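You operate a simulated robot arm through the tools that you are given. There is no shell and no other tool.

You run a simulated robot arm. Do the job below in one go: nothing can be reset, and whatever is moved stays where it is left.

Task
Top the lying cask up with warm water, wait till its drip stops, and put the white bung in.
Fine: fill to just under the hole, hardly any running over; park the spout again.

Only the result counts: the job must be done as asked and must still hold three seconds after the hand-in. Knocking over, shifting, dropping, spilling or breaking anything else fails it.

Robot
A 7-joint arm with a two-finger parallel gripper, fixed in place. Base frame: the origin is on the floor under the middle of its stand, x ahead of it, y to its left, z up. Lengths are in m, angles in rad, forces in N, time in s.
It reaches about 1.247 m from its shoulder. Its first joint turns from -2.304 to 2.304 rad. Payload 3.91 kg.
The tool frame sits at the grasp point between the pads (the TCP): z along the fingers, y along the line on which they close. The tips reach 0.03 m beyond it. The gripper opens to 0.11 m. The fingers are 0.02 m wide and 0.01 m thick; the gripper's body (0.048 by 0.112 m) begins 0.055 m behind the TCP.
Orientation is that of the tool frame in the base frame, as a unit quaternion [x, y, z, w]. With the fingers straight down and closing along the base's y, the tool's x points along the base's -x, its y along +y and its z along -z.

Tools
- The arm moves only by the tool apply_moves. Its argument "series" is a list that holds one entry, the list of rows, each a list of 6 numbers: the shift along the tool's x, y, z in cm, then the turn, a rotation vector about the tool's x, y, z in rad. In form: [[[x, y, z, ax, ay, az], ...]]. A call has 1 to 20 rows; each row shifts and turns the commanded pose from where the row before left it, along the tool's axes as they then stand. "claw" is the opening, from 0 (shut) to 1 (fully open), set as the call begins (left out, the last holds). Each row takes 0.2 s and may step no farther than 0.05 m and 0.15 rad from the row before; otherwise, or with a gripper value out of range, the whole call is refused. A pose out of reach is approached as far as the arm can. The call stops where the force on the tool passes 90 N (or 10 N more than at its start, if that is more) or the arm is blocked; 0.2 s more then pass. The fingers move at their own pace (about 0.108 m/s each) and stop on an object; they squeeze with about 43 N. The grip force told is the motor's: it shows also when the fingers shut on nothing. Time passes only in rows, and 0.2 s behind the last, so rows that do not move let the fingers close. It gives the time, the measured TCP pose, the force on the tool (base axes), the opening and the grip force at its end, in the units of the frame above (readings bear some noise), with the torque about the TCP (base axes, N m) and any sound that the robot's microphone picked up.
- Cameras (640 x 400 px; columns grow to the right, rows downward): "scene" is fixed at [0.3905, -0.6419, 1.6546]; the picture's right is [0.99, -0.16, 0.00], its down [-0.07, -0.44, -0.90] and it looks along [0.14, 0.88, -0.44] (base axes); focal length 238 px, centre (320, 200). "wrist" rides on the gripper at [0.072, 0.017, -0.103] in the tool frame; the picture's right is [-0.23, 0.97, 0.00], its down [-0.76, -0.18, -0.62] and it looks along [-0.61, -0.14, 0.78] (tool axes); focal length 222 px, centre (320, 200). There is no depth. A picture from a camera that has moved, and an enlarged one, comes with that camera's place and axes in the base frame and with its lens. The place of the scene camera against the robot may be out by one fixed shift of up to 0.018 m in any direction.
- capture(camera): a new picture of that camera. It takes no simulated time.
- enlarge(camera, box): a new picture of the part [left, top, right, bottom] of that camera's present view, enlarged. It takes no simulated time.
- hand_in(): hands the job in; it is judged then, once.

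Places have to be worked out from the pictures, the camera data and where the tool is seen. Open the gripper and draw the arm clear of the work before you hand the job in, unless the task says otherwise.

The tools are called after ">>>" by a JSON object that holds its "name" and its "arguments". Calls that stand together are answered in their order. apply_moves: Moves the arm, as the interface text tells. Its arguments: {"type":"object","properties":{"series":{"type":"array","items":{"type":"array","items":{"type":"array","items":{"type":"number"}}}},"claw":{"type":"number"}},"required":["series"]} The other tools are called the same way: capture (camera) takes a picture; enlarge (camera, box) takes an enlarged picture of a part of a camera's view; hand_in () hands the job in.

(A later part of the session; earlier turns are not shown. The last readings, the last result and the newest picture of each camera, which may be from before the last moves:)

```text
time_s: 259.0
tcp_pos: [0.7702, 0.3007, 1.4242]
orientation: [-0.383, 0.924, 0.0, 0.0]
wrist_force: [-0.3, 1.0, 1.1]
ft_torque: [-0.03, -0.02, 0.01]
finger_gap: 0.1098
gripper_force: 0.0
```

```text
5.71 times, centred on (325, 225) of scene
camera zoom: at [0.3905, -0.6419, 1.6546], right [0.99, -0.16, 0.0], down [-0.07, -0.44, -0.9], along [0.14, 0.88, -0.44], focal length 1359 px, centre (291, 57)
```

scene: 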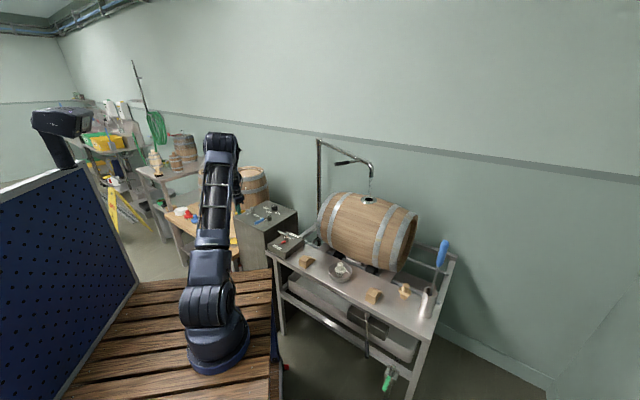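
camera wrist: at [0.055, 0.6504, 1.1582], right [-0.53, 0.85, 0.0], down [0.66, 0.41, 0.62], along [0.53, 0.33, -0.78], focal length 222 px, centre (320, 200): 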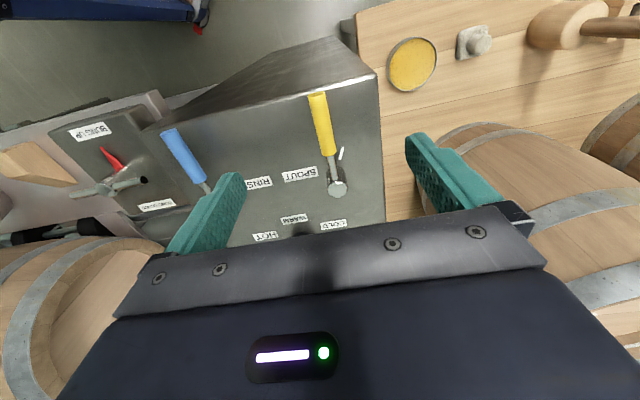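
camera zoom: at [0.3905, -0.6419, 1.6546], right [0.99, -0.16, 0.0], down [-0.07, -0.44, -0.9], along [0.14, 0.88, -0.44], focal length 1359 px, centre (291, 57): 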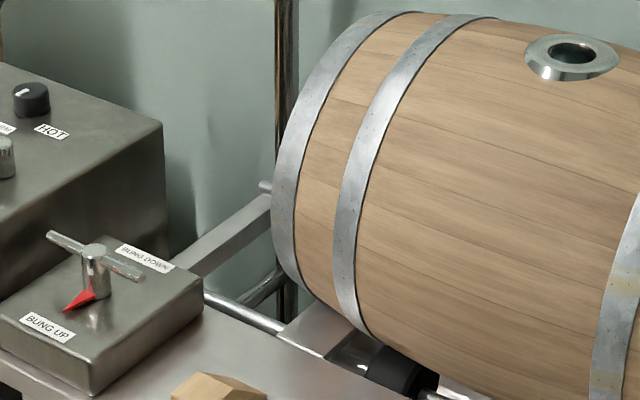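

No drip visible from this side. I move to inspect the cask's left head and wall side with the wrist camera, while time passes for any drip to cease.

>>> {"name": "apply_moves", "arguments": {"series": [[[1.11, 4.38, 0, 0, 0, 0], [1.11, 4.38, 0, 0, 0, 0], [1.11, 4.38, 0, 0, 0, 0], [1.11, 4.38, 0, 0, 0, 0], [1.11, 4.38, 0, 0, 0, 0], [1.11, 4.38, 0, 0, 0, 0], [1.11, 4.38, 0, 0, 0, 0], [-1.0, 3.0, 2.0, 0, 0, 0.15], [-1.0, 3.0, 2.0, 0, 0, 0.15], [-1.0, 3.0, 2.0, 0, 0, 0.15], [-1.0, 3.0, 2.0, 0, 0, 0.15], [0, 0, 2.0, 0, 0, 0.15]]]}}

>>> {"name": "capture", "arguments": {"camera": "wrist"}}

>>> {"name": "enlarge", "arguments": {"camera": "scene", "box": [356, 170, 381, 206]}}

```text
time_s: 261.6
tcp_pos: [0.4692, 0.5837, 1.3248]
orientation: [-0.017, 1.0, 0.0, 0.0]
wrist_force: [0.1, 0.1, 0.3]
ft_torque: [0.01, -0.01, -0.03]
finger_gap: 0.1099
gripper_force: 0.0
```

```text
taken
camera wrist: at [0.3954, 0.5979, 1.428], right [0.19, 0.98, 0.0], down [0.77, -0.15, 0.62], along [0.61, -0.12, -0.78], focal length 222 px, centre (320, 200)
```

wrist: 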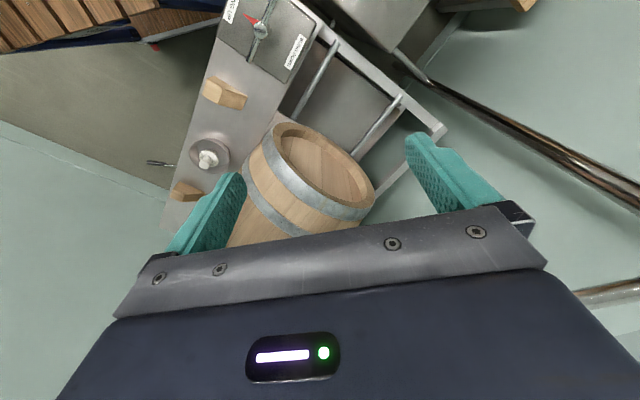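

```text
11.11 times, centred on (368, 188) of scene
camera zoom: at [0.3905, -0.6419, 1.6546], right [0.99, -0.16, 0.0], down [-0.07, -0.44, -0.9], along [0.14, 0.88, -0.44], focal length 2643 px, centre (-219, 333)
```

zoom: 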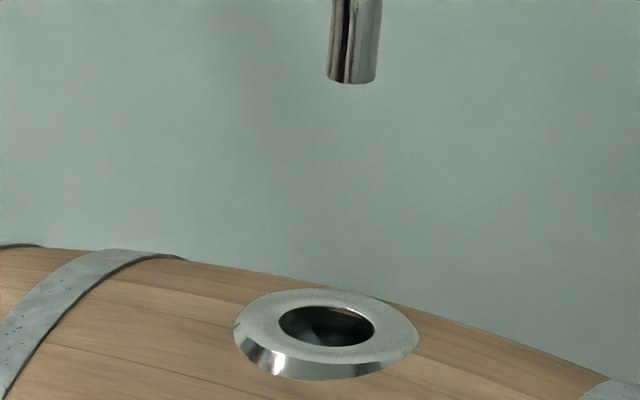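

I zoom on the left head and on the tray area below it.

>>> {"name": "enlarge", "arguments": {"camera": "wrist", "box": [230, 90, 420, 230]}}

>>> {"name": "apply_moves", "arguments": {"series": [[[0, 0, 0, 0, 0, 0], [0, 0, 0, 0, 0, 0]]]}}

>>> {"name": "enlarge", "arguments": {"camera": "wrist", "box": [230, 90, 420, 230]}}

>>> {"name": "enlarge", "arguments": {"camera": "scene", "box": [270, 260, 470, 400]}}

```text
2.86 times, centred on (325, 160) of wrist
camera zoom: at [0.3954, 0.5979, 1.428], right [0.19, 0.98, 0.0], down [0.77, -0.15, 0.62], along [0.61, -0.12, -0.78], focal length 635 px, centre (306, 314)
```

zoom: 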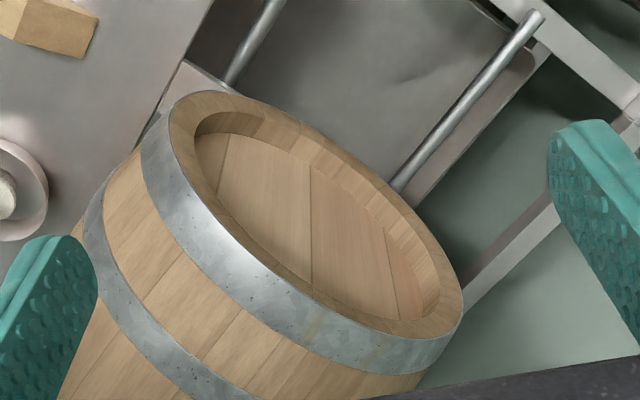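

```text
time_s: 262.2
tcp_pos: [0.4692, 0.5838, 1.3239]
orientation: [-0.018, 1.0, 0.001, 0.0]
wrist_force: [0.2, -0.3, -0.4]
ft_torque: [0.0, 0.0, 0.01]
finger_gap: 0.1099
gripper_force: 0.0
```

```text
2.86 times, centred on (325, 160) of wrist
camera zoom: at [0.3956, 0.5977, 1.4279], right [0.19, 0.98, 0.0], down [0.77, -0.15, 0.62], along [0.61, -0.12, -0.78], focal length 635 px, centre (306, 314)
```

zoom: 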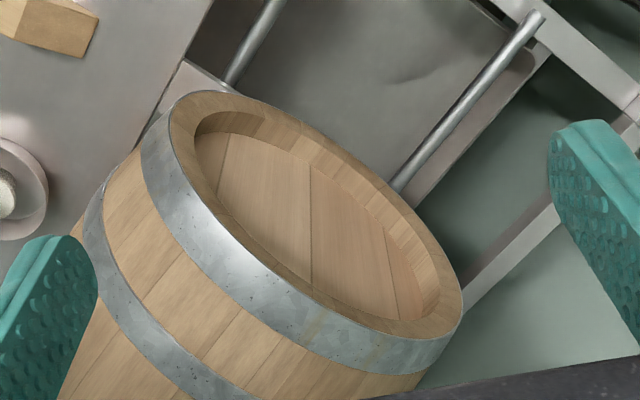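

```text
2.86 times, centred on (370, 330) of scene
camera zoom: at [0.3905, -0.6419, 1.6546], right [0.99, -0.16, 0.0], down [-0.07, -0.44, -0.9], along [0.14, 0.88, -0.44], focal length 680 px, centre (177, -171)
```

zoom: 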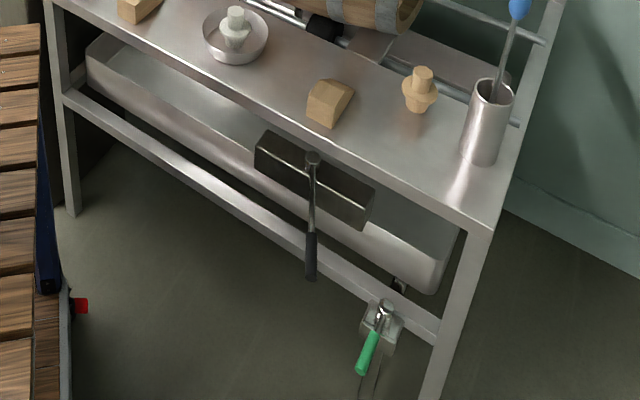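

No leak at the left head or tray. I watch the spout mouth at high zoom over several frames for hanging or falling drops.

>>> {"name": "enlarge", "arguments": {"camera": "scene", "box": [358, 166, 382, 181]}}

>>> {"name": "apply_moves", "arguments": {"series": [[[0, 0, 0, 0, 0, 0]]]}}

>>> {"name": "enlarge", "arguments": {"camera": "scene", "box": [358, 166, 382, 181]}}

>>> {"name": "apply_moves", "arguments": {"series": [[[0, 0, 0, 0, 0, 0], [0, 0, 0, 0, 0, 0]]]}}

>>> {"name": "enlarge", "arguments": {"camera": "scene", "box": [340, 166, 400, 206]}}

```text
16.00 times, centred on (370, 174) of scene
camera zoom: at [0.3905, -0.6419, 1.6546], right [0.99, -0.16, 0.0], down [-0.07, -0.44, -0.9], along [0.14, 0.88, -0.44], focal length 3806 px, centre (-480, 624)
```

zoom: 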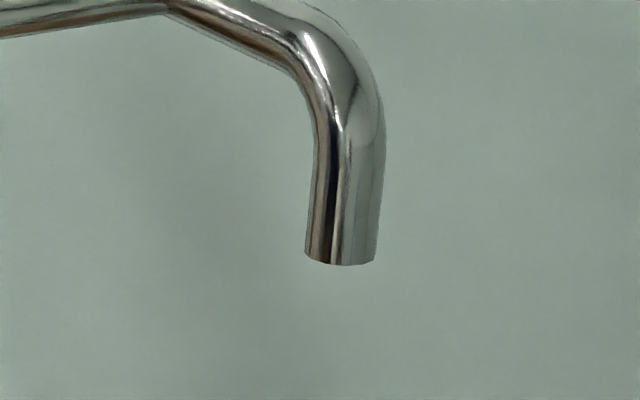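

```text
time_s: 262.6
tcp_pos: [0.4692, 0.5837, 1.3246]
orientation: [-0.017, 1.0, 0.0, 0.0]
wrist_force: [-0.1, 0.5, 0.0]
ft_torque: [0.02, 0.0, 0.05]
finger_gap: 0.1099
gripper_force: 0.1
```

```text
16.00 times, centred on (370, 174) of scene
camera zoom: at [0.3905, -0.6419, 1.6546], right [0.99, -0.16, 0.0], down [-0.07, -0.44, -0.9], along [0.14, 0.88, -0.44], focal length 3806 px, centre (-480, 624)
```

zoom: 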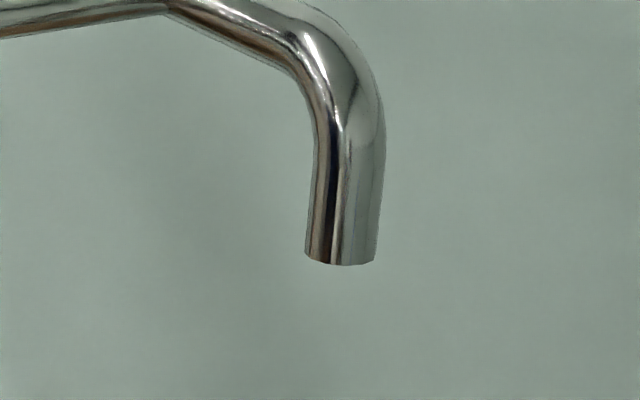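

```text
time_s: 263.2
tcp_pos: [0.4688, 0.5827, 1.3246]
orientation: [-0.018, 1.0, -0.001, 0.0]
wrist_force: [0.4, 0.1, 0.9]
ft_torque: [0.03, 0.04, 0.0]
finger_gap: 0.1099
gripper_force: 0.1
```

```text
10.00 times, centred on (370, 186) of scene
camera zoom: at [0.3905, -0.6419, 1.6546], right [0.99, -0.16, 0.0], down [-0.07, -0.44, -0.9], along [0.14, 0.88, -0.44], focal length 2378 px, centre (-180, 340)
```

zoom: 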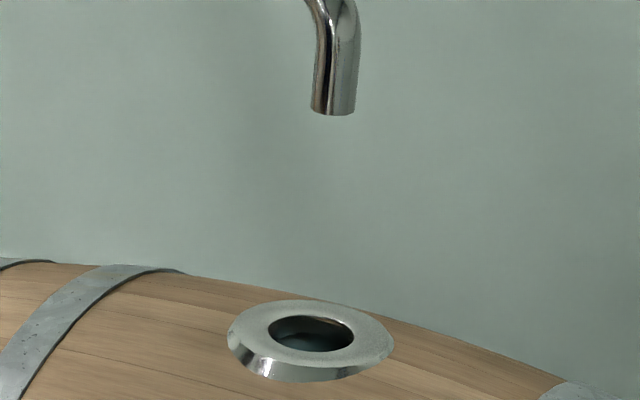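

The spout is dry. I compare the waterline in the hole with the earlier frame to see whether the level is holding.

>>> {"name": "enlarge", "arguments": {"camera": "scene", "box": [358, 193, 378, 205]}}

>>> {"name": "enlarge", "arguments": {"camera": "scene", "box": [395, 215, 425, 265]}}

>>> {"name": "enlarge", "arguments": {"camera": "scene", "box": [310, 240, 370, 280]}}

```text
16.00 times, centred on (368, 199) of scene
camera zoom: at [0.3905, -0.6419, 1.6546], right [0.99, -0.16, 0.0], down [-0.07, -0.44, -0.9], along [0.14, 0.88, -0.44], focal length 3806 px, centre (-448, 216)
```

zoom: 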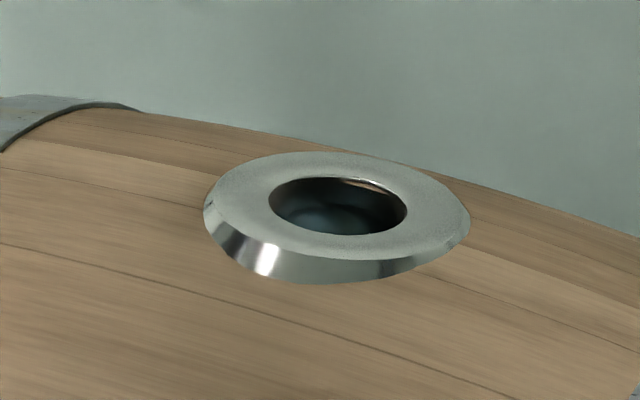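

```text
8.00 times, centred on (410, 240) of scene
camera zoom: at [0.3905, -0.6419, 1.6546], right [0.99, -0.16, 0.0], down [-0.07, -0.44, -0.9], along [0.14, 0.88, -0.44], focal length 1903 px, centre (-400, -120)
```

zoom: 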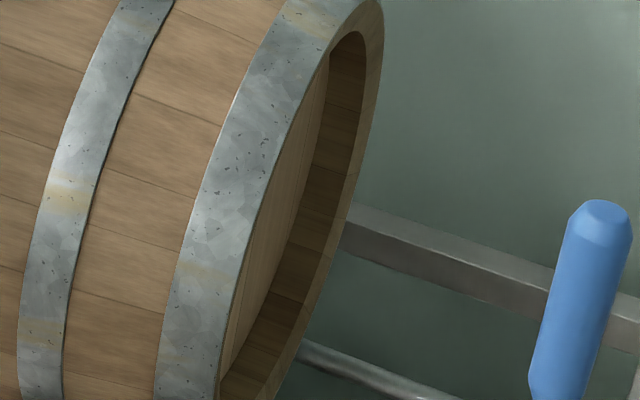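

```text
10.00 times, centred on (340, 260) of scene
camera zoom: at [0.3905, -0.6419, 1.6546], right [0.99, -0.16, 0.0], down [-0.07, -0.44, -0.9], along [0.14, 0.88, -0.44], focal length 2378 px, centre (120, -400)
```

zoom: 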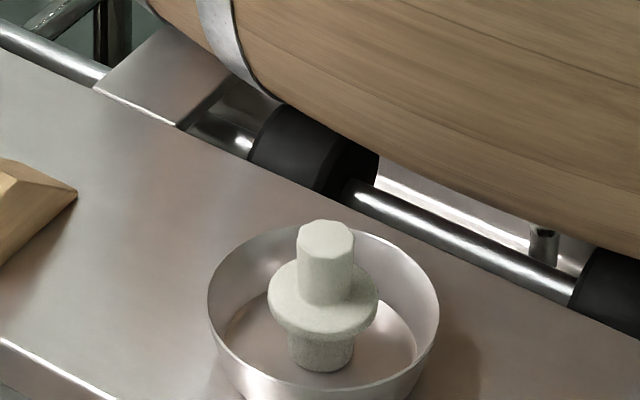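

Level is holding. I keep waiting and sample several more frames covering spout, hole and cask underside together.

>>> {"name": "apply_moves", "arguments": {"series": [[[0, 0, 0, 0, 0, 0], [0, 0, 0, 0, 0, 0], [0, 0, 0, 0, 0, 0], [0, 0, 0, 0, 0, 0], [0, 0, 0, 0, 0, 0], [0, 0, 0, 0, 0, 0], [0, 0, 0, 0, 0, 0], [0, 0, 0, 0, 0, 0]]]}}

>>> {"name": "enlarge", "arguments": {"camera": "scene", "box": [310, 165, 430, 290]}}

>>> {"name": "apply_moves", "arguments": {"series": [[[0, 0, 0, 0, 0, 0], [0, 0, 0, 0, 0, 0]]]}}

>>> {"name": "enlarge", "arguments": {"camera": "scene", "box": [310, 165, 430, 290]}}

>>> {"name": "apply_moves", "arguments": {"series": [[[0, 0, 0, 0, 0, 0], [0, 0, 0, 0, 0, 0], [0, 0, 0, 0, 0, 0]]]}}

>>> {"name": "enlarge", "arguments": {"camera": "scene", "box": [310, 165, 430, 290]}}

```text
time_s: 265.0
tcp_pos: [0.4691, 0.5831, 1.3243]
orientation: [-0.018, 1.0, -0.001, 0.0]
wrist_force: [1.0, -1.1, 0.3]
ft_torque: [-0.02, 0.0, 0.04]
finger_gap: 0.1101
gripper_force: 0.0
```

```text
3.20 times, centred on (370, 228) of scene
camera zoom: at [0.3905, -0.6419, 1.6546], right [0.99, -0.16, 0.0], down [-0.07, -0.44, -0.9], along [0.14, 0.88, -0.44], focal length 761 px, centre (160, 112)
```

zoom: 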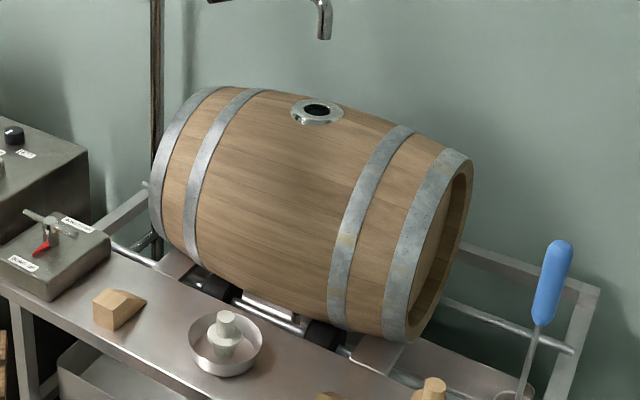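

```text
time_s: 265.6
tcp_pos: [0.4693, 0.5824, 1.3246]
orientation: [-0.017, 1.0, 0.0, -0.001]
wrist_force: [0.3, -0.5, 0.2]
ft_torque: [0.02, 0.03, 0.0]
finger_gap: 0.1101
gripper_force: 0.0
```

```text
3.20 times, centred on (370, 228) of scene
camera zoom: at [0.3905, -0.6419, 1.6546], right [0.99, -0.16, 0.0], down [-0.07, -0.44, -0.9], along [0.14, 0.88, -0.44], focal length 761 px, centre (160, 112)
```

zoom: 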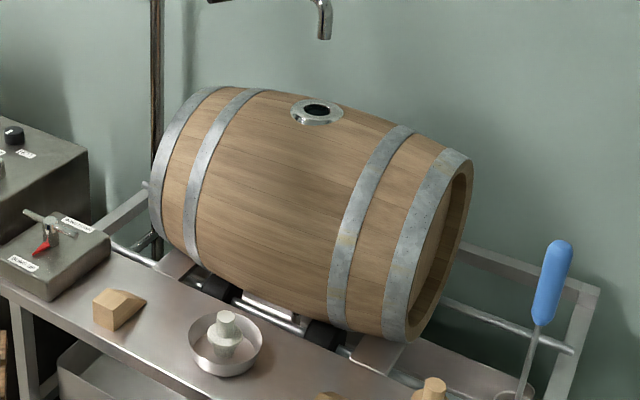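

```text
time_s: 266.4
tcp_pos: [0.4692, 0.5825, 1.3248]
orientation: [-0.016, 1.0, 0.0, 0.0]
wrist_force: [0.5, 0.6, -0.7]
ft_torque: [0.0, 0.01, -0.01]
finger_gap: 0.1101
gripper_force: 0.0
```

```text
3.20 times, centred on (370, 228) of scene
camera zoom: at [0.3905, -0.6419, 1.6546], right [0.99, -0.16, 0.0], down [-0.07, -0.44, -0.9], along [0.14, 0.88, -0.44], focal length 761 px, centre (160, 112)
```

zoom: 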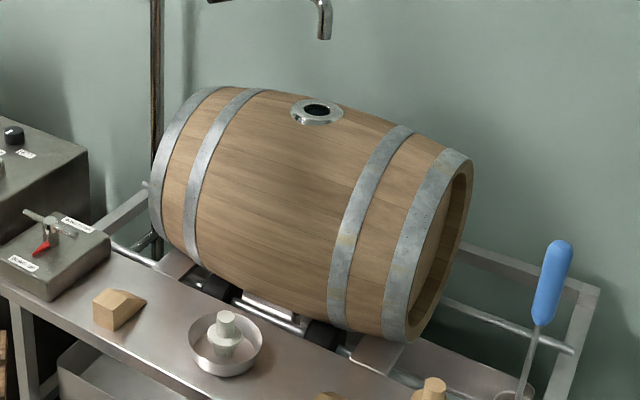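

No drip anywhere over many frames, ~23 s after shutting. I move to the spout handle's pre-grasp pose, ready to park it, and keep checking on the way.

>>> {"name": "apply_moves", "arguments": {"series": [[[-2.478, -3.22, -1.304, 0, 0, 0], [-2.478, -3.22, -1.304, 0, 0, 0], [-2.478, -3.22, -1.304, 0, 0, 0], [-2.478, -3.22, -1.304, 0, 0, 0], [-2.478, -3.22, -1.304, 0, 0, 0], [0, 0, 0, 0, 0, -0.148], [0, 0, 0, 0, 0, -0.148], [0, 0, 0, 0, -0.15, 0], [0, 0, 0, 0, -0.15, 0], [0, 0, 0, 0, -0.15, 0], [0, 0, 0, 0, -0.15, 0], [0, 0, 0, 0, -0.15, 0]]]}}

>>> {"name": "capture", "arguments": {"camera": "wrist"}}

>>> {"name": "enlarge", "arguments": {"camera": "scene", "box": [300, 110, 420, 210]}}

```text
time_s: 269.0
tcp_pos: [0.5984, 0.428, 1.3893]
orientation: [-0.153, 0.918, 0.06, 0.362]
wrist_force: [0.2, 0.1, -0.2]
ft_torque: [0.0, -0.01, 0.01]
finger_gap: 0.1102
gripper_force: 0.1
```

```text
taken
camera wrist: at [0.4759, 0.403, 1.4155], right [-0.16, 0.97, 0.15], down [0.18, -0.12, 0.98], along [0.97, 0.18, -0.16], focal length 222 px, centre (320, 200)
```

wrist: 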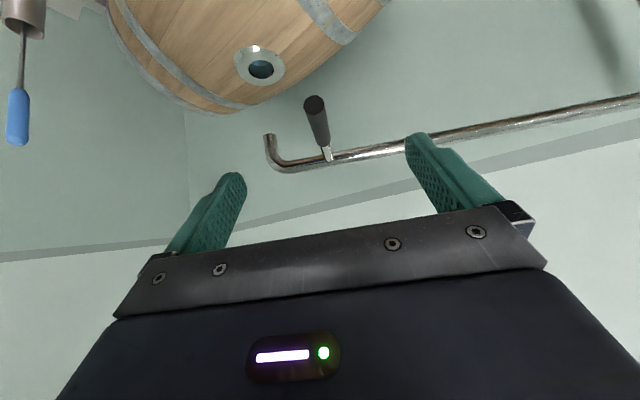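

```text
4.00 times, centred on (360, 160) of scene
camera zoom: at [0.3905, -0.6419, 1.6546], right [0.99, -0.16, 0.0], down [-0.07, -0.44, -0.9], along [0.14, 0.88, -0.44], focal length 951 px, centre (160, 360)
```

zoom: 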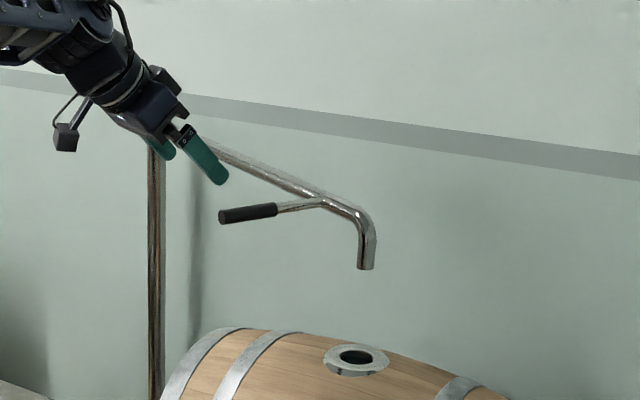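

I'm at the pre-grasp pose and can see both spout mouth and hole here. I wait and watch with this view for drops for several more seconds.

>>> {"name": "enlarge", "arguments": {"camera": "wrist", "box": [215, 35, 315, 180]}}

>>> {"name": "apply_moves", "arguments": {"series": [[[0, 0, 0, 0, 0, 0], [0, 0, 0, 0, 0, 0], [0, 0, 0, 0, 0, 0], [0, 0, 0, 0, 0, 0], [0, 0, 0, 0, 0, 0], [0, 0, 0, 0, 0, 0], [0, 0, 0, 0, 0, 0], [0, 0, 0, 0, 0, 0], [0, 0, 0, 0, 0, 0], [0, 0, 0, 0, 0, 0], [0, 0, 0, 0, 0, 0], [0, 0, 0, 0, 0, 0]]]}}

>>> {"name": "enlarge", "arguments": {"camera": "wrist", "box": [215, 35, 315, 180]}}

>>> {"name": "apply_moves", "arguments": {"series": [[[0, 0, 0, 0, 0, 0], [0, 0, 0, 0, 0, 0], [0, 0, 0, 0, 0, 0], [0, 0, 0, 0, 0, 0], [0, 0, 0, 0, 0, 0], [0, 0, 0, 0, 0, 0], [0, 0, 0, 0, 0, 0], [0, 0, 0, 0, 0, 0], [0, 0, 0, 0, 0, 0], [0, 0, 0, 0, 0, 0], [0, 0, 0, 0, 0, 0], [0, 0, 0, 0, 0, 0]]]}}

>>> {"name": "enlarge", "arguments": {"camera": "wrist", "box": [215, 35, 315, 180]}}

>>> {"name": "enlarge", "arguments": {"camera": "scene", "box": [310, 165, 430, 290]}}

```text
2.76 times, centred on (265, 108) of wrist
camera zoom: at [0.4759, 0.403, 1.4155], right [-0.16, 0.97, 0.15], down [0.18, -0.12, 0.98], along [0.97, 0.18, -0.16], focal length 613 px, centre (472, 455)
```

zoom: 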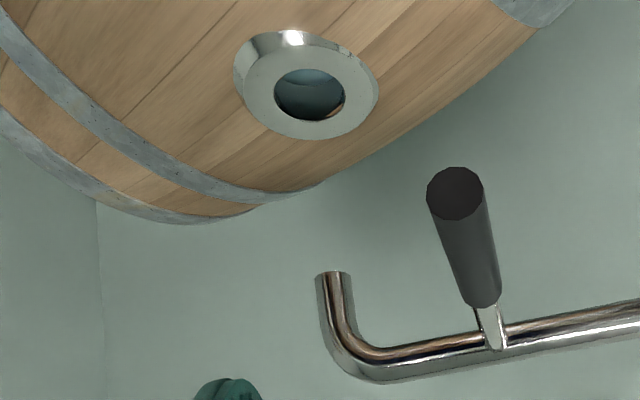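

```text
time_s: 271.6
tcp_pos: [0.5986, 0.4276, 1.3905]
orientation: [-0.153, 0.918, 0.06, 0.362]
wrist_force: [-0.4, -0.4, 0.6]
ft_torque: [0.01, -0.01, -0.01]
finger_gap: 0.11
gripper_force: 0.0
```

```text
2.76 times, centred on (265, 108) of wrist
camera zoom: at [0.4758, 0.4028, 1.416], right [-0.16, 0.97, 0.15], down [0.18, -0.12, 0.98], along [0.97, 0.18, -0.16], focal length 613 px, centre (472, 455)
```

zoom: 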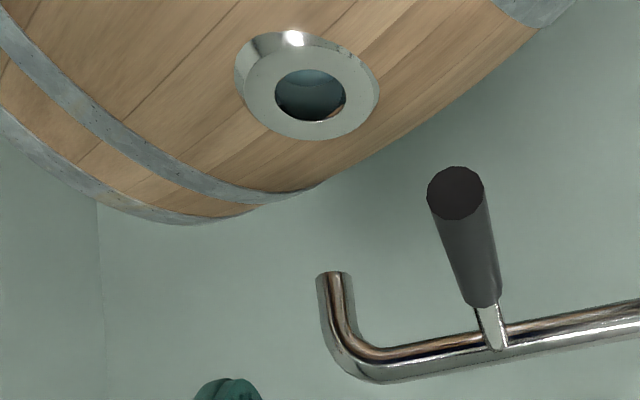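

```text
time_s: 274.2
tcp_pos: [0.599, 0.4262, 1.3887]
orientation: [-0.154, 0.918, 0.061, 0.362]
wrist_force: [0.6, -0.2, 0.7]
ft_torque: [0.0, -0.01, -0.01]
finger_gap: 0.1099
gripper_force: 0.0
```

```text
2.76 times, centred on (265, 108) of wrist
camera zoom: at [0.4758, 0.4028, 1.416], right [-0.16, 0.97, 0.15], down [0.18, -0.12, 0.98], along [0.97, 0.18, -0.16], focal length 613 px, centre (472, 455)
```

zoom: 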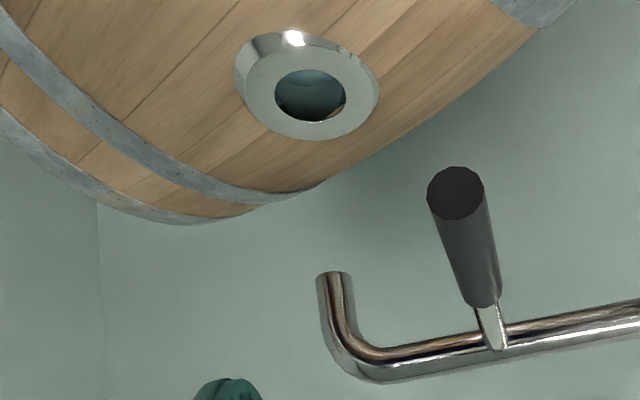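

```text
3.20 times, centred on (370, 228) of scene
camera zoom: at [0.3905, -0.6419, 1.6546], right [0.99, -0.16, 0.0], down [-0.07, -0.44, -0.9], along [0.14, 0.88, -0.44], focal length 761 px, centre (160, 112)
```

zoom: 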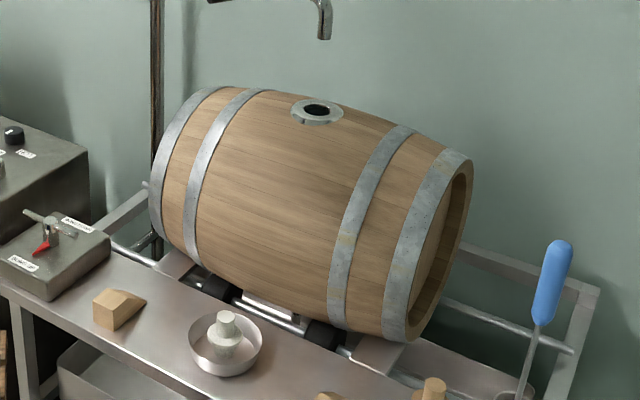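

The hole's interior looks a bit darker than a few seconds ago, so I check whether the level is dropping.

>>> {"name": "enlarge", "arguments": {"camera": "scene", "box": [358, 193, 378, 205]}}

>>> {"name": "enlarge", "arguments": {"camera": "wrist", "box": [250, 55, 272, 77]}}

```text
16.00 times, centred on (368, 199) of scene
camera zoom: at [0.3905, -0.6419, 1.6546], right [0.99, -0.16, 0.0], down [-0.07, -0.44, -0.9], along [0.14, 0.88, -0.44], focal length 3806 px, centre (-448, 216)
```

zoom: 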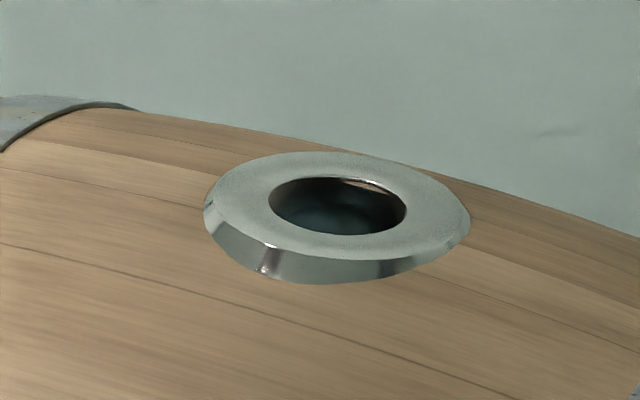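

```text
16.00 times, centred on (261, 66) of wrist
camera zoom: at [0.4758, 0.4028, 1.416], right [-0.16, 0.97, 0.15], down [0.18, -0.12, 0.98], along [0.97, 0.18, -0.16], focal length 3554 px, centre (1264, 2344)
```

zoom: 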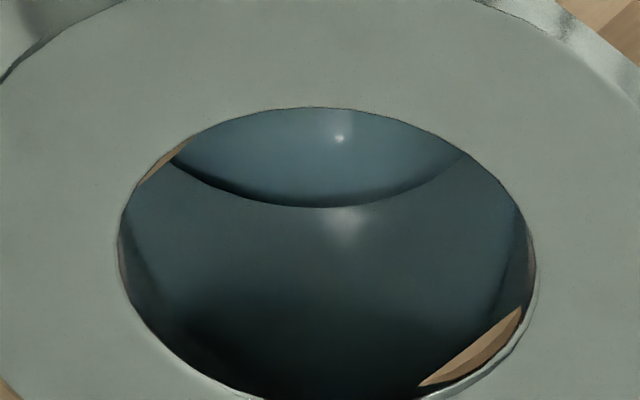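

The change is from the arm's shading; the waterline still reads about 9 mm. With no drip for 31 s, I advance onto the spout handle to park it.

>>> {"name": "apply_moves", "arguments": {"series": [[[0, 0, 3.95, 0, 0, 0], [0, 0, 3.95, 0, 0, 0], [0, 0, 3.95, 0, 0, 0]]]}}

>>> {"name": "capture", "arguments": {"camera": "wrist"}}

```text
time_s: 275.0
tcp_pos: [0.6742, 0.4539, 1.3036]
orientation: [-0.154, 0.917, 0.061, 0.362]
wrist_force: [0.1, -0.1, 0.8]
ft_torque: [0.02, 0.03, 0.01]
finger_gap: 0.1101
gripper_force: 0.1
```

```text
taken
camera wrist: at [0.5517, 0.4296, 1.3304], right [-0.16, 0.97, 0.16], down [0.18, -0.13, 0.98], along [0.97, 0.18, -0.16], focal length 222 px, centre (320, 200)
```

wrist: 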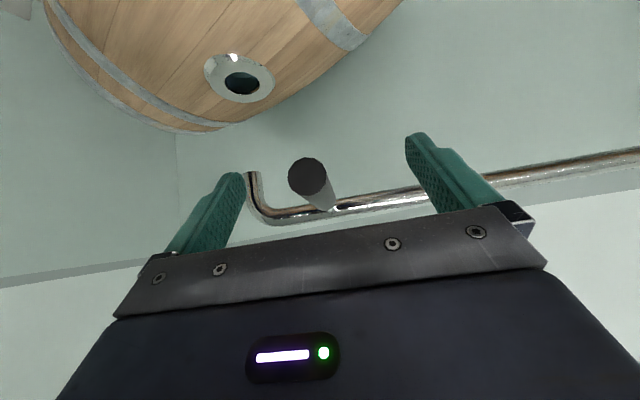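

The grip is between the pads again. I close on it.

>>> {"name": "apply_moves", "arguments": {"series": [[[0, 0, 0, 0, 0, 0], [0, 0, 0, 0, 0, 0], [0, 0, 0, 0, 0, 0]]], "claw": 0}}

>>> {"name": "capture", "arguments": {"camera": "wrist"}}

```text
time_s: 275.8
tcp_pos: [0.6771, 0.4524, 1.3016]
orientation: [-0.152, 0.918, 0.06, 0.361]
wrist_force: [3.9, -18.2, -0.8]
ft_torque: [0.01, -0.27, -1.38]
finger_gap: 0.0146
gripper_force: 44.9
```

```text
taken
camera wrist: at [0.5536, 0.4277, 1.3297], right [-0.16, 0.98, 0.15], down [0.18, -0.12, 0.98], along [0.97, 0.18, -0.16], focal length 222 px, centre (320, 200)
```

wrist: 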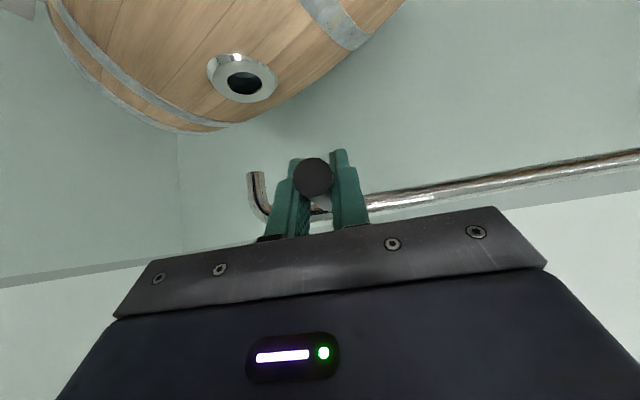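

Held. I swing the spout back counter-clockwise in small arc steps, checking forces.

>>> {"name": "apply_moves", "arguments": {"series": [[[-1.512, -0.6, 1.405, -0.0297, 0, -0.0318], [-1.512, -0.6, 1.405, -0.0297, 0, -0.0318], [-1.512, -0.6, 1.405, -0.0297, 0, -0.0318]]]}}

>>> {"name": "enlarge", "arguments": {"camera": "scene", "box": [300, 110, 420, 210]}}

```text
time_s: 276.6
tcp_pos: [0.7401, 0.4577, 1.302]
orientation: [-0.212, 0.906, 0.084, 0.356]
wrist_force: [6.6, -25.4, 0.3]
ft_torque: [0.18, -0.55, -1.38]
finger_gap: 0.0147
gripper_force: 44.9
```

```text
4.00 times, centred on (360, 160) of scene
camera zoom: at [0.3905, -0.6419, 1.6546], right [0.99, -0.16, 0.0], down [-0.07, -0.44, -0.9], along [0.14, 0.88, -0.44], focal length 951 px, centre (160, 360)
```

zoom: 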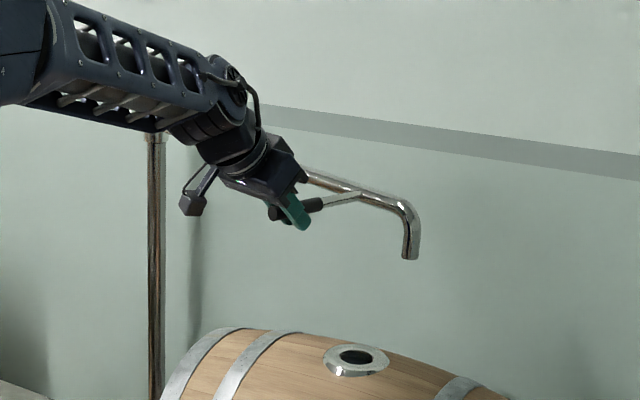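

It follows well. I continue four more steps.

>>> {"name": "apply_moves", "arguments": {"series": [[[-1.512, -0.64, 1.405, -0.0297, 0, -0.0318], [-1.512, -0.64, 1.405, -0.0297, 0, -0.0318], [-1.512, -0.62, 1.405, -0.0297, 0, -0.0318], [-1.512, -0.6, 1.405, -0.0297, 0, -0.0318]]]}}

>>> {"name": "enlarge", "arguments": {"camera": "scene", "box": [300, 110, 420, 210]}}

```text
time_s: 277.6
tcp_pos: [0.8245, 0.4793, 1.303]
orientation: [-0.29, 0.884, 0.115, 0.348]
wrist_force: [7.6, -12.5, 0.1]
ft_torque: [0.37, -0.71, -1.33]
finger_gap: 0.0152
gripper_force: 45.2
```

```text
4.00 times, centred on (360, 160) of scene
camera zoom: at [0.3905, -0.6419, 1.6546], right [0.99, -0.16, 0.0], down [-0.07, -0.44, -0.9], along [0.14, 0.88, -0.44], focal length 951 px, centre (160, 360)
```

zoom: 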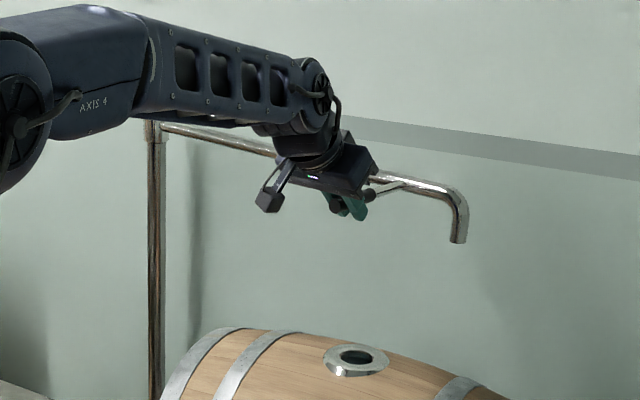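

On track at (0.8245, 0.479). Three more steps bring it to the original parked angle.

>>> {"name": "apply_moves", "arguments": {"series": [[[-1.512, -0.6, 1.405, -0.0297, 0, -0.0318], [-1.512, -0.6, 1.405, -0.0297, 0, -0.0318], [-1.512, -0.6, 1.405, -0.0297, 0, -0.0318]]]}}

>>> {"name": "enlarge", "arguments": {"camera": "scene", "box": [300, 130, 420, 210]}}

```text
time_s: 278.4
tcp_pos: [0.8848, 0.5038, 1.3014]
orientation: [-0.348, 0.863, 0.137, 0.34]
wrist_force: [8.5, -11.4, 3.0]
ft_torque: [0.55, -0.81, -1.32]
finger_gap: 0.0151
gripper_force: 44.9
```

```text
5.00 times, centred on (360, 170) of scene
camera zoom: at [0.3905, -0.6419, 1.6546], right [0.99, -0.16, 0.0], down [-0.07, -0.44, -0.9], along [0.14, 0.88, -0.44], focal length 1189 px, centre (120, 350)
```

zoom: 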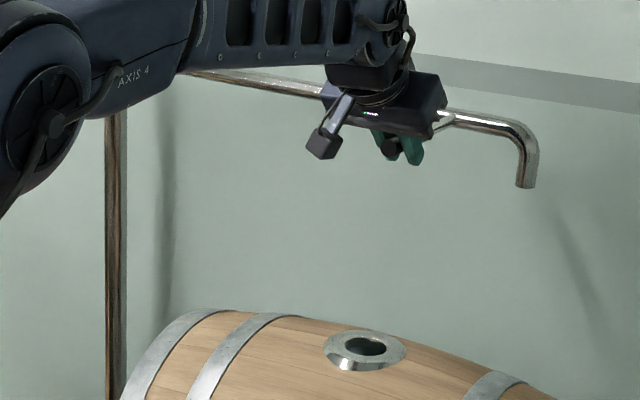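

The tip is at the same pixel as originally (parked). I open the gripper and back off along the handle.

>>> {"name": "apply_moves", "arguments": {"series": [[[0, 0, 0, 0, 0, 0], [0, 0, 0, 0, 0, 0], [0, 0, 0, 0, 0, 0]]], "claw": 1}}

>>> {"name": "apply_moves", "arguments": {"series": [[[0, 0, -4, 0, 0, 0], [0, 0, -4, 0, 0, 0], [0, 0, -4, 0, 0, 0]]]}}

>>> {"name": "enlarge", "arguments": {"camera": "scene", "box": [300, 130, 420, 210]}}

>>> {"name": "capture", "arguments": {"camera": "wrist"}}

```text
time_s: 279.2
tcp_pos: [0.8826, 0.5053, 1.3027]
orientation: [-0.347, 0.863, 0.138, 0.339]
wrist_force: [0.6, -0.2, -0.6]
ft_torque: [0.01, 0.0, 0.01]
finger_gap: 0.1099
gripper_force: 0.0
```

```text
time_s: 280.0
tcp_pos: [0.8236, 0.4475, 1.3894]
orientation: [-0.348, 0.864, 0.136, 0.339]
wrist_force: [0.9, 0.3, -1.5]
ft_torque: [0.0, 0.02, 0.01]
finger_gap: 0.1099
gripper_force: 0.0
```

```text
5.00 times, centred on (360, 170) of scene
camera zoom: at [0.3905, -0.6419, 1.6546], right [0.99, -0.16, 0.0], down [-0.07, -0.44, -0.9], along [0.14, 0.88, -0.44], focal length 1189 px, centre (120, 350)
```

zoom: 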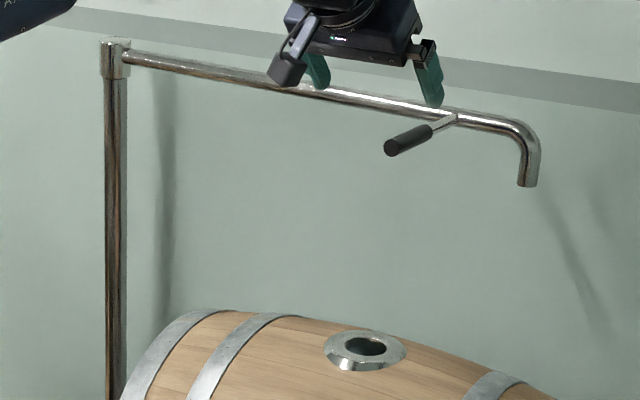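

```text
taken
camera wrist: at [0.7227, 0.3741, 1.4161], right [-0.56, 0.82, 0.16], down [0.22, -0.04, 0.97], along [0.8, 0.58, -0.16], focal length 222 px, centre (320, 200)
```

wrist: 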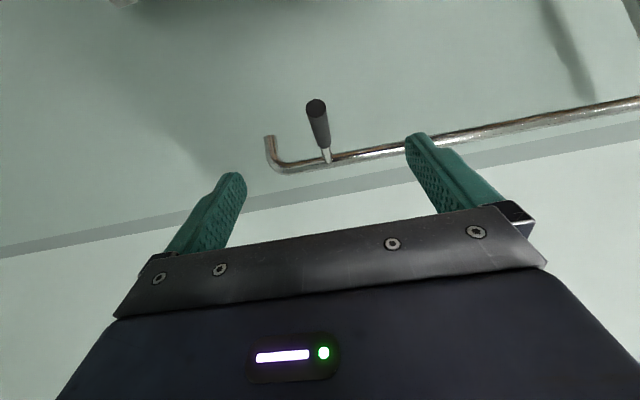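

The spout is parked exactly as at the start. I untilt and take a near-vertical look down into the hole to confirm the level.

>>> {"name": "apply_moves", "arguments": {"series": [[[0, 0, 0, 0, 0.15, 0], [0, 0, 0, 0, 0.15, 0], [0, 0, 0, 0, 0.15, 0], [0, 0, 0, 0, 0.15, 0], [0, 0, 0, 0, 0.15, 0]]]}}

>>> {"name": "capture", "arguments": {"camera": "wrist"}}

>>> {"name": "enlarge", "arguments": {"camera": "wrist", "box": [280, 40, 340, 110]}}

>>> {"name": "enlarge", "arguments": {"camera": "scene", "box": [358, 193, 378, 205]}}

```text
time_s: 281.2
tcp_pos: [0.8242, 0.4469, 1.3922]
orientation: [-0.374, 0.927, 0.0, 0.0]
wrist_force: [0.0, 0.6, 0.8]
ft_torque: [0.06, -0.03, 0.01]
finger_gap: 0.11
gripper_force: 0.0
```

```text
taken
camera wrist: at [0.7585, 0.4085, 1.4952], right [-0.51, 0.86, 0.0], down [0.67, 0.4, 0.62], along [0.54, 0.32, -0.78], focal length 222 px, centre (320, 200)
```

wrist: 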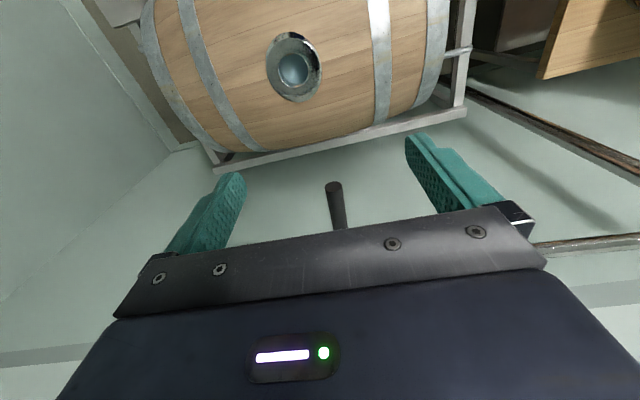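

```text
5.71 times, centred on (310, 75) of wrist
camera zoom: at [0.7585, 0.4085, 1.4952], right [-0.51, 0.86, 0.0], down [0.67, 0.4, 0.62], along [0.54, 0.32, -0.78], focal length 1269 px, centre (377, 914)
```

zoom: 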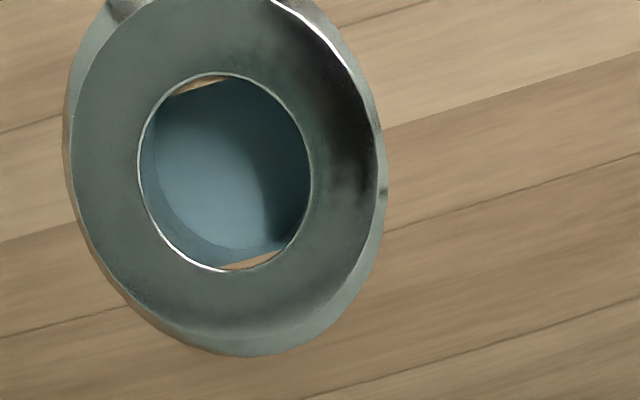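

```text
16.00 times, centred on (368, 199) of scene
camera zoom: at [0.3905, -0.6419, 1.6546], right [0.99, -0.16, 0.0], down [-0.07, -0.44, -0.9], along [0.14, 0.88, -0.44], focal length 3806 px, centre (-448, 216)
```

zoom: 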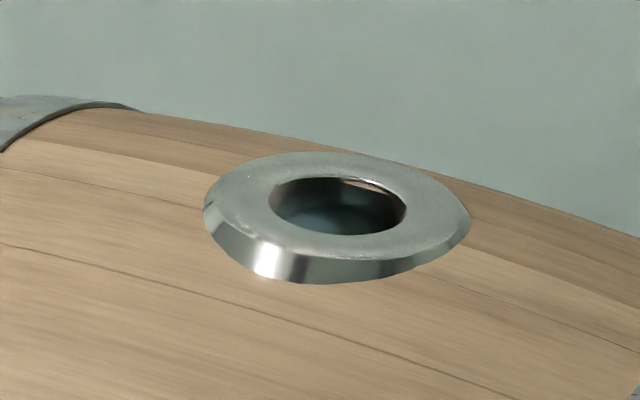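

The level holds just under the rim (rim centre re-measured with the wrist camera at about (0.826, 0.404, 1.119)). Now I go over the bowl with the white bung to locate it.

>>> {"name": "apply_moves", "arguments": {"series": [[[4.064, -0.746, 2.11, 0, 0, 0], [4.064, -0.746, 2.11, 0, 0, 0], [4.064, -0.746, 2.11, 0, 0, 0], [4.064, -0.746, 2.11, 0, 0, 0], [4.064, -0.746, 2.11, 0, 0, 0], [4.064, -0.746, 2.11, 0, 0, 0], [4.064, -0.746, 2.11, 0, 0, 0], [4.064, -0.746, 2.11, 0, 0, 0], [4.064, -0.746, 2.11, 0, 0, 0]]]}}

>>> {"name": "capture", "arguments": {"camera": "wrist"}}

>>> {"name": "capture", "arguments": {"camera": "scene"}}

```text
time_s: 283.2
tcp_pos: [0.6078, 0.1452, 1.1979]
orientation: [-0.374, 0.928, 0.0, 0.0]
wrist_force: [0.7, 0.8, -0.3]
ft_torque: [-0.01, 0.03, 0.01]
finger_gap: 0.1102
gripper_force: 0.0
```

```text
taken
camera wrist: at [0.5431, 0.1076, 1.3022], right [-0.51, 0.86, 0.0], down [0.67, 0.4, 0.62], along [0.54, 0.32, -0.78], focal length 222 px, centre (320, 200)
```

wrist: 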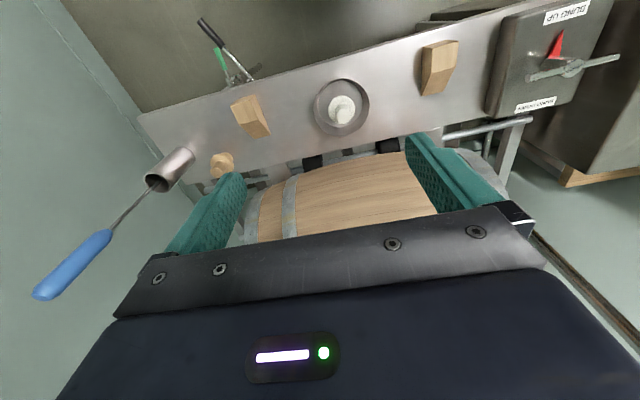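

```text
taken
```

scene: 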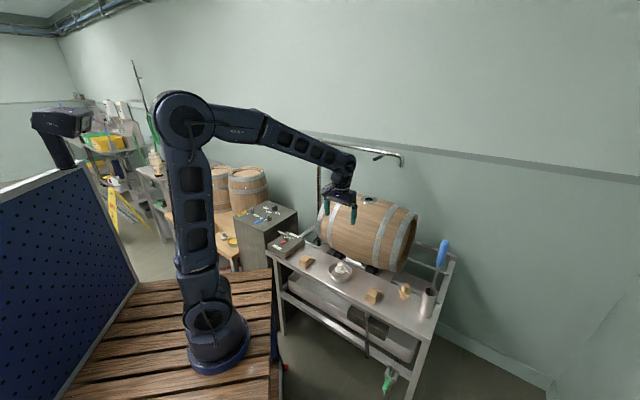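

The bung knob triangulates to about (0.623, 0.205, 0.893). I move over it and lower to take a closer second view.

>>> {"name": "enlarge", "arguments": {"camera": "wrist", "box": [300, 70, 390, 140]}}

>>> {"name": "apply_moves", "arguments": {"series": [[[-2.5, 1.5, 3.0, 0, 0, 0], [-2.5, 1.5, 3.0, 0, 0, 0], [0, 0, 3.0, 0, 0, 0]]]}}

>>> {"name": "capture", "arguments": {"camera": "wrist"}}

>>> {"name": "enlarge", "arguments": {"camera": "wrist", "box": [270, 60, 370, 160]}}

```text
5.71 times, centred on (345, 105) of wrist
camera zoom: at [0.5431, 0.1076, 1.3022], right [-0.51, 0.86, 0.0], down [0.67, 0.4, 0.62], along [0.54, 0.32, -0.78], focal length 1269 px, centre (177, 743)
```

zoom: 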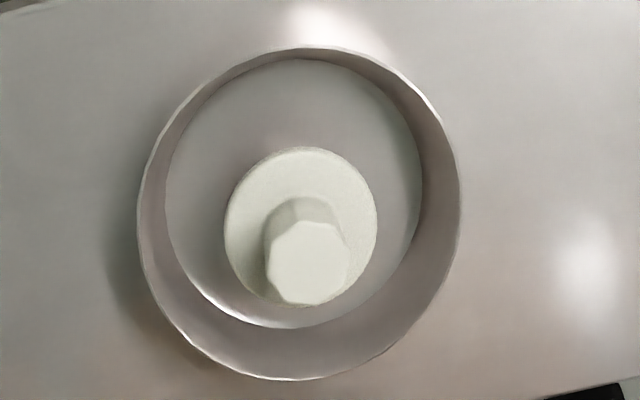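

```text
time_s: 284.0
tcp_pos: [0.6237, 0.2018, 1.1095]
orientation: [-0.373, 0.928, 0.0, 0.001]
wrist_force: [-0.4, 0.0, 1.2]
ft_torque: [0.04, -0.02, 0.03]
finger_gap: 0.1102
gripper_force: 0.1
```

```text
taken
camera wrist: at [0.5579, 0.1645, 1.2127], right [-0.51, 0.86, 0.0], down [0.67, 0.4, 0.62], along [0.54, 0.32, -0.78], focal length 222 px, centre (320, 200)
```

wrist: 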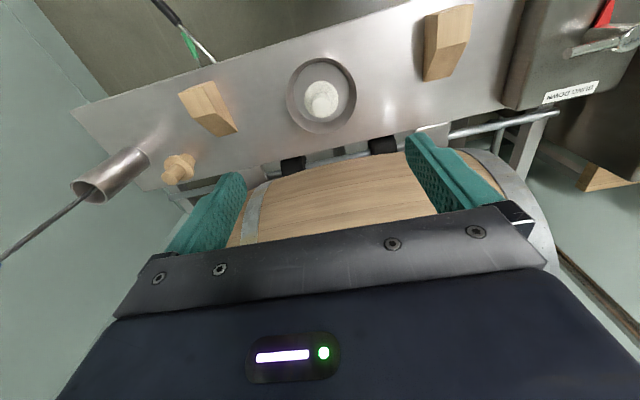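

```text
4.00 times, centred on (320, 110) of wrist
camera zoom: at [0.5579, 0.1645, 1.2127], right [-0.51, 0.86, 0.0], down [0.67, 0.4, 0.62], along [0.54, 0.32, -0.78], focal length 888 px, centre (320, 560)
```

zoom: 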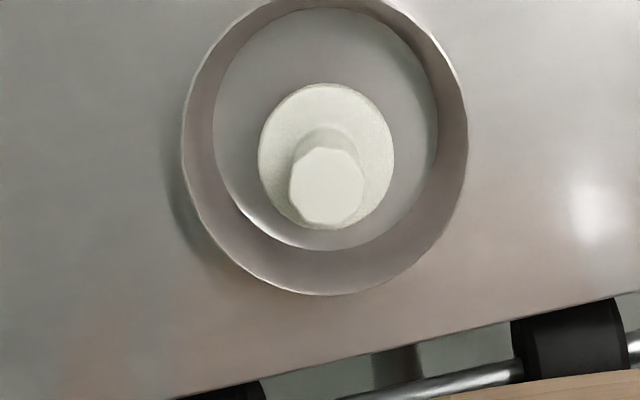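

Two wrist views agree: knob top centre at (0.639, 0.2165, 0.8785), knob ~27 mm wide with a ~52 mm flange below. I narrow the gripper a bit, centre over it and come down partway to re-check.

>>> {"name": "apply_moves", "arguments": {"series": [[[-1.06, 0, 3.5, 0, 0, 0], [-1.06, 0, 3.5, 0, 0, 0], [0, 0, 3.5, 0, 0, 0], [0, 0, 3.0, 0, 0, 0]]], "claw": 0.65}}

>>> {"name": "capture", "arguments": {"camera": "wrist"}}

>>> {"name": "enlarge", "arguments": {"camera": "scene", "box": [310, 220, 380, 290]}}

```text
time_s: 285.0
tcp_pos: [0.6369, 0.216, 0.9734]
orientation: [-0.374, 0.928, 0.0, 0.001]
wrist_force: [0.3, 1.0, 1.0]
ft_torque: [-0.02, 0.01, 0.01]
finger_gap: 0.0716
gripper_force: 0.0
```

```text
taken
camera wrist: at [0.5729, 0.1779, 1.0779], right [-0.51, 0.86, 0.0], down [0.67, 0.4, 0.62], along [0.54, 0.32, -0.78], focal length 222 px, centre (320, 200)
```

wrist: 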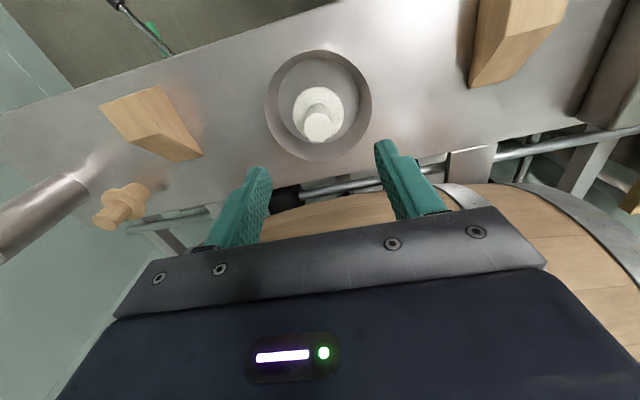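

```text
5.71 times, centred on (345, 255) of scene
camera zoom: at [0.3905, -0.6419, 1.6546], right [0.99, -0.16, 0.0], down [-0.07, -0.44, -0.9], along [0.14, 0.88, -0.44], focal length 1359 px, centre (177, -114)
```

zoom: 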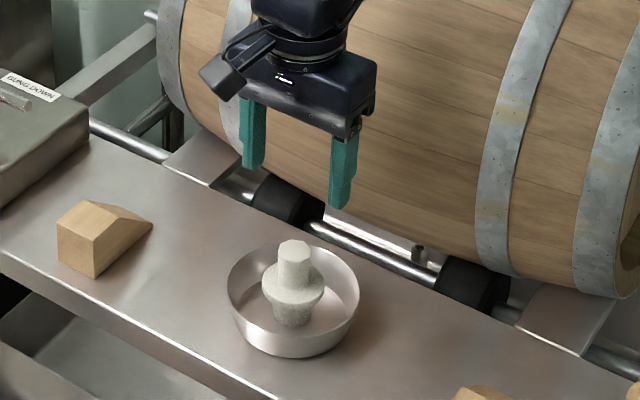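

I zoom in on the bung for better pixel accuracy.

>>> {"name": "enlarge", "arguments": {"camera": "wrist", "box": [255, 40, 385, 170]}}

>>> {"name": "enlarge", "arguments": {"camera": "scene", "box": [330, 250, 355, 285]}}

```text
3.08 times, centred on (320, 105) of wrist
camera zoom: at [0.5729, 0.1779, 1.0779], right [-0.51, 0.86, 0.0], down [0.67, 0.4, 0.62], along [0.54, 0.32, -0.78], focal length 684 px, centre (320, 492)
```

zoom: 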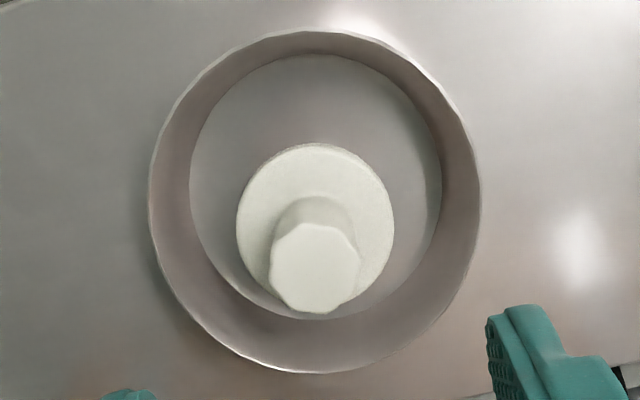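

```text
11.43 times, centred on (342, 268) of scene
camera zoom: at [0.3905, -0.6419, 1.6546], right [0.99, -0.16, 0.0], down [-0.07, -0.44, -0.9], along [0.14, 0.88, -0.44], focal length 2718 px, centre (63, -571)
```

zoom: 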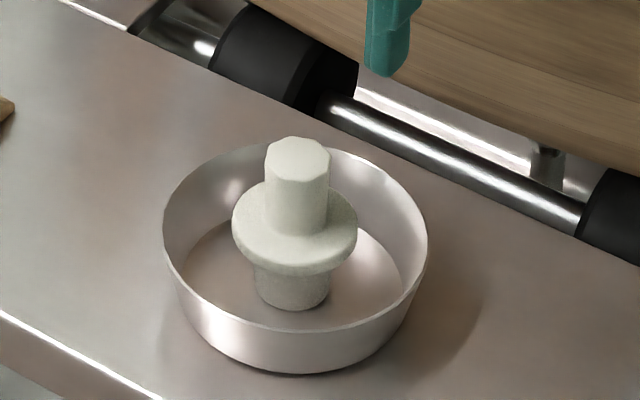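

Refined: knob top at (0.6407, 0.2176, 0.870), knob ~30 mm tall above the flange. I centre and descend so the pads straddle the knob with tips just above the flange.

>>> {"name": "apply_moves", "arguments": {"series": [[[-0.38, -0.15, 3.2, 0, 0, 0], [0, 0, 3.2, 0, 0, 0], [0, 0, 3.2, 0, 0, 0]]]}}

>>> {"name": "capture", "arguments": {"camera": "wrist"}}

>>> {"name": "enlarge", "arguments": {"camera": "scene", "box": [325, 240, 365, 285]}}

```text
time_s: 285.8
tcp_pos: [0.6417, 0.2171, 0.8771]
orientation: [-0.374, 0.927, 0.0, 0.0]
wrist_force: [-0.2, -0.6, 0.3]
ft_torque: [-0.03, -0.01, 0.0]
finger_gap: 0.0716
gripper_force: 0.2
```

```text
taken
camera wrist: at [0.5769, 0.1795, 0.9819], right [-0.51, 0.86, 0.0], down [0.67, 0.4, 0.62], along [0.54, 0.32, -0.78], focal length 222 px, centre (320, 200)
```

wrist: 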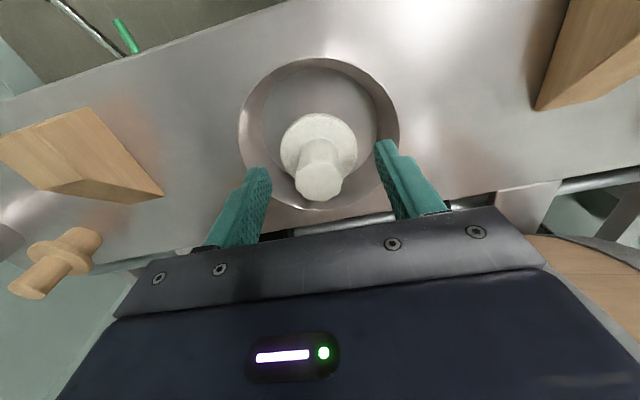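

```text
8.89 times, centred on (345, 262) of scene
camera zoom: at [0.3905, -0.6419, 1.6546], right [0.99, -0.16, 0.0], down [-0.07, -0.44, -0.9], along [0.14, 0.88, -0.44], focal length 2114 px, centre (98, -356)
```

zoom: 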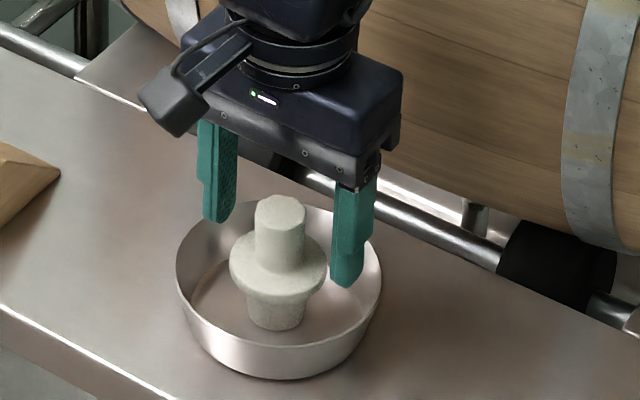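

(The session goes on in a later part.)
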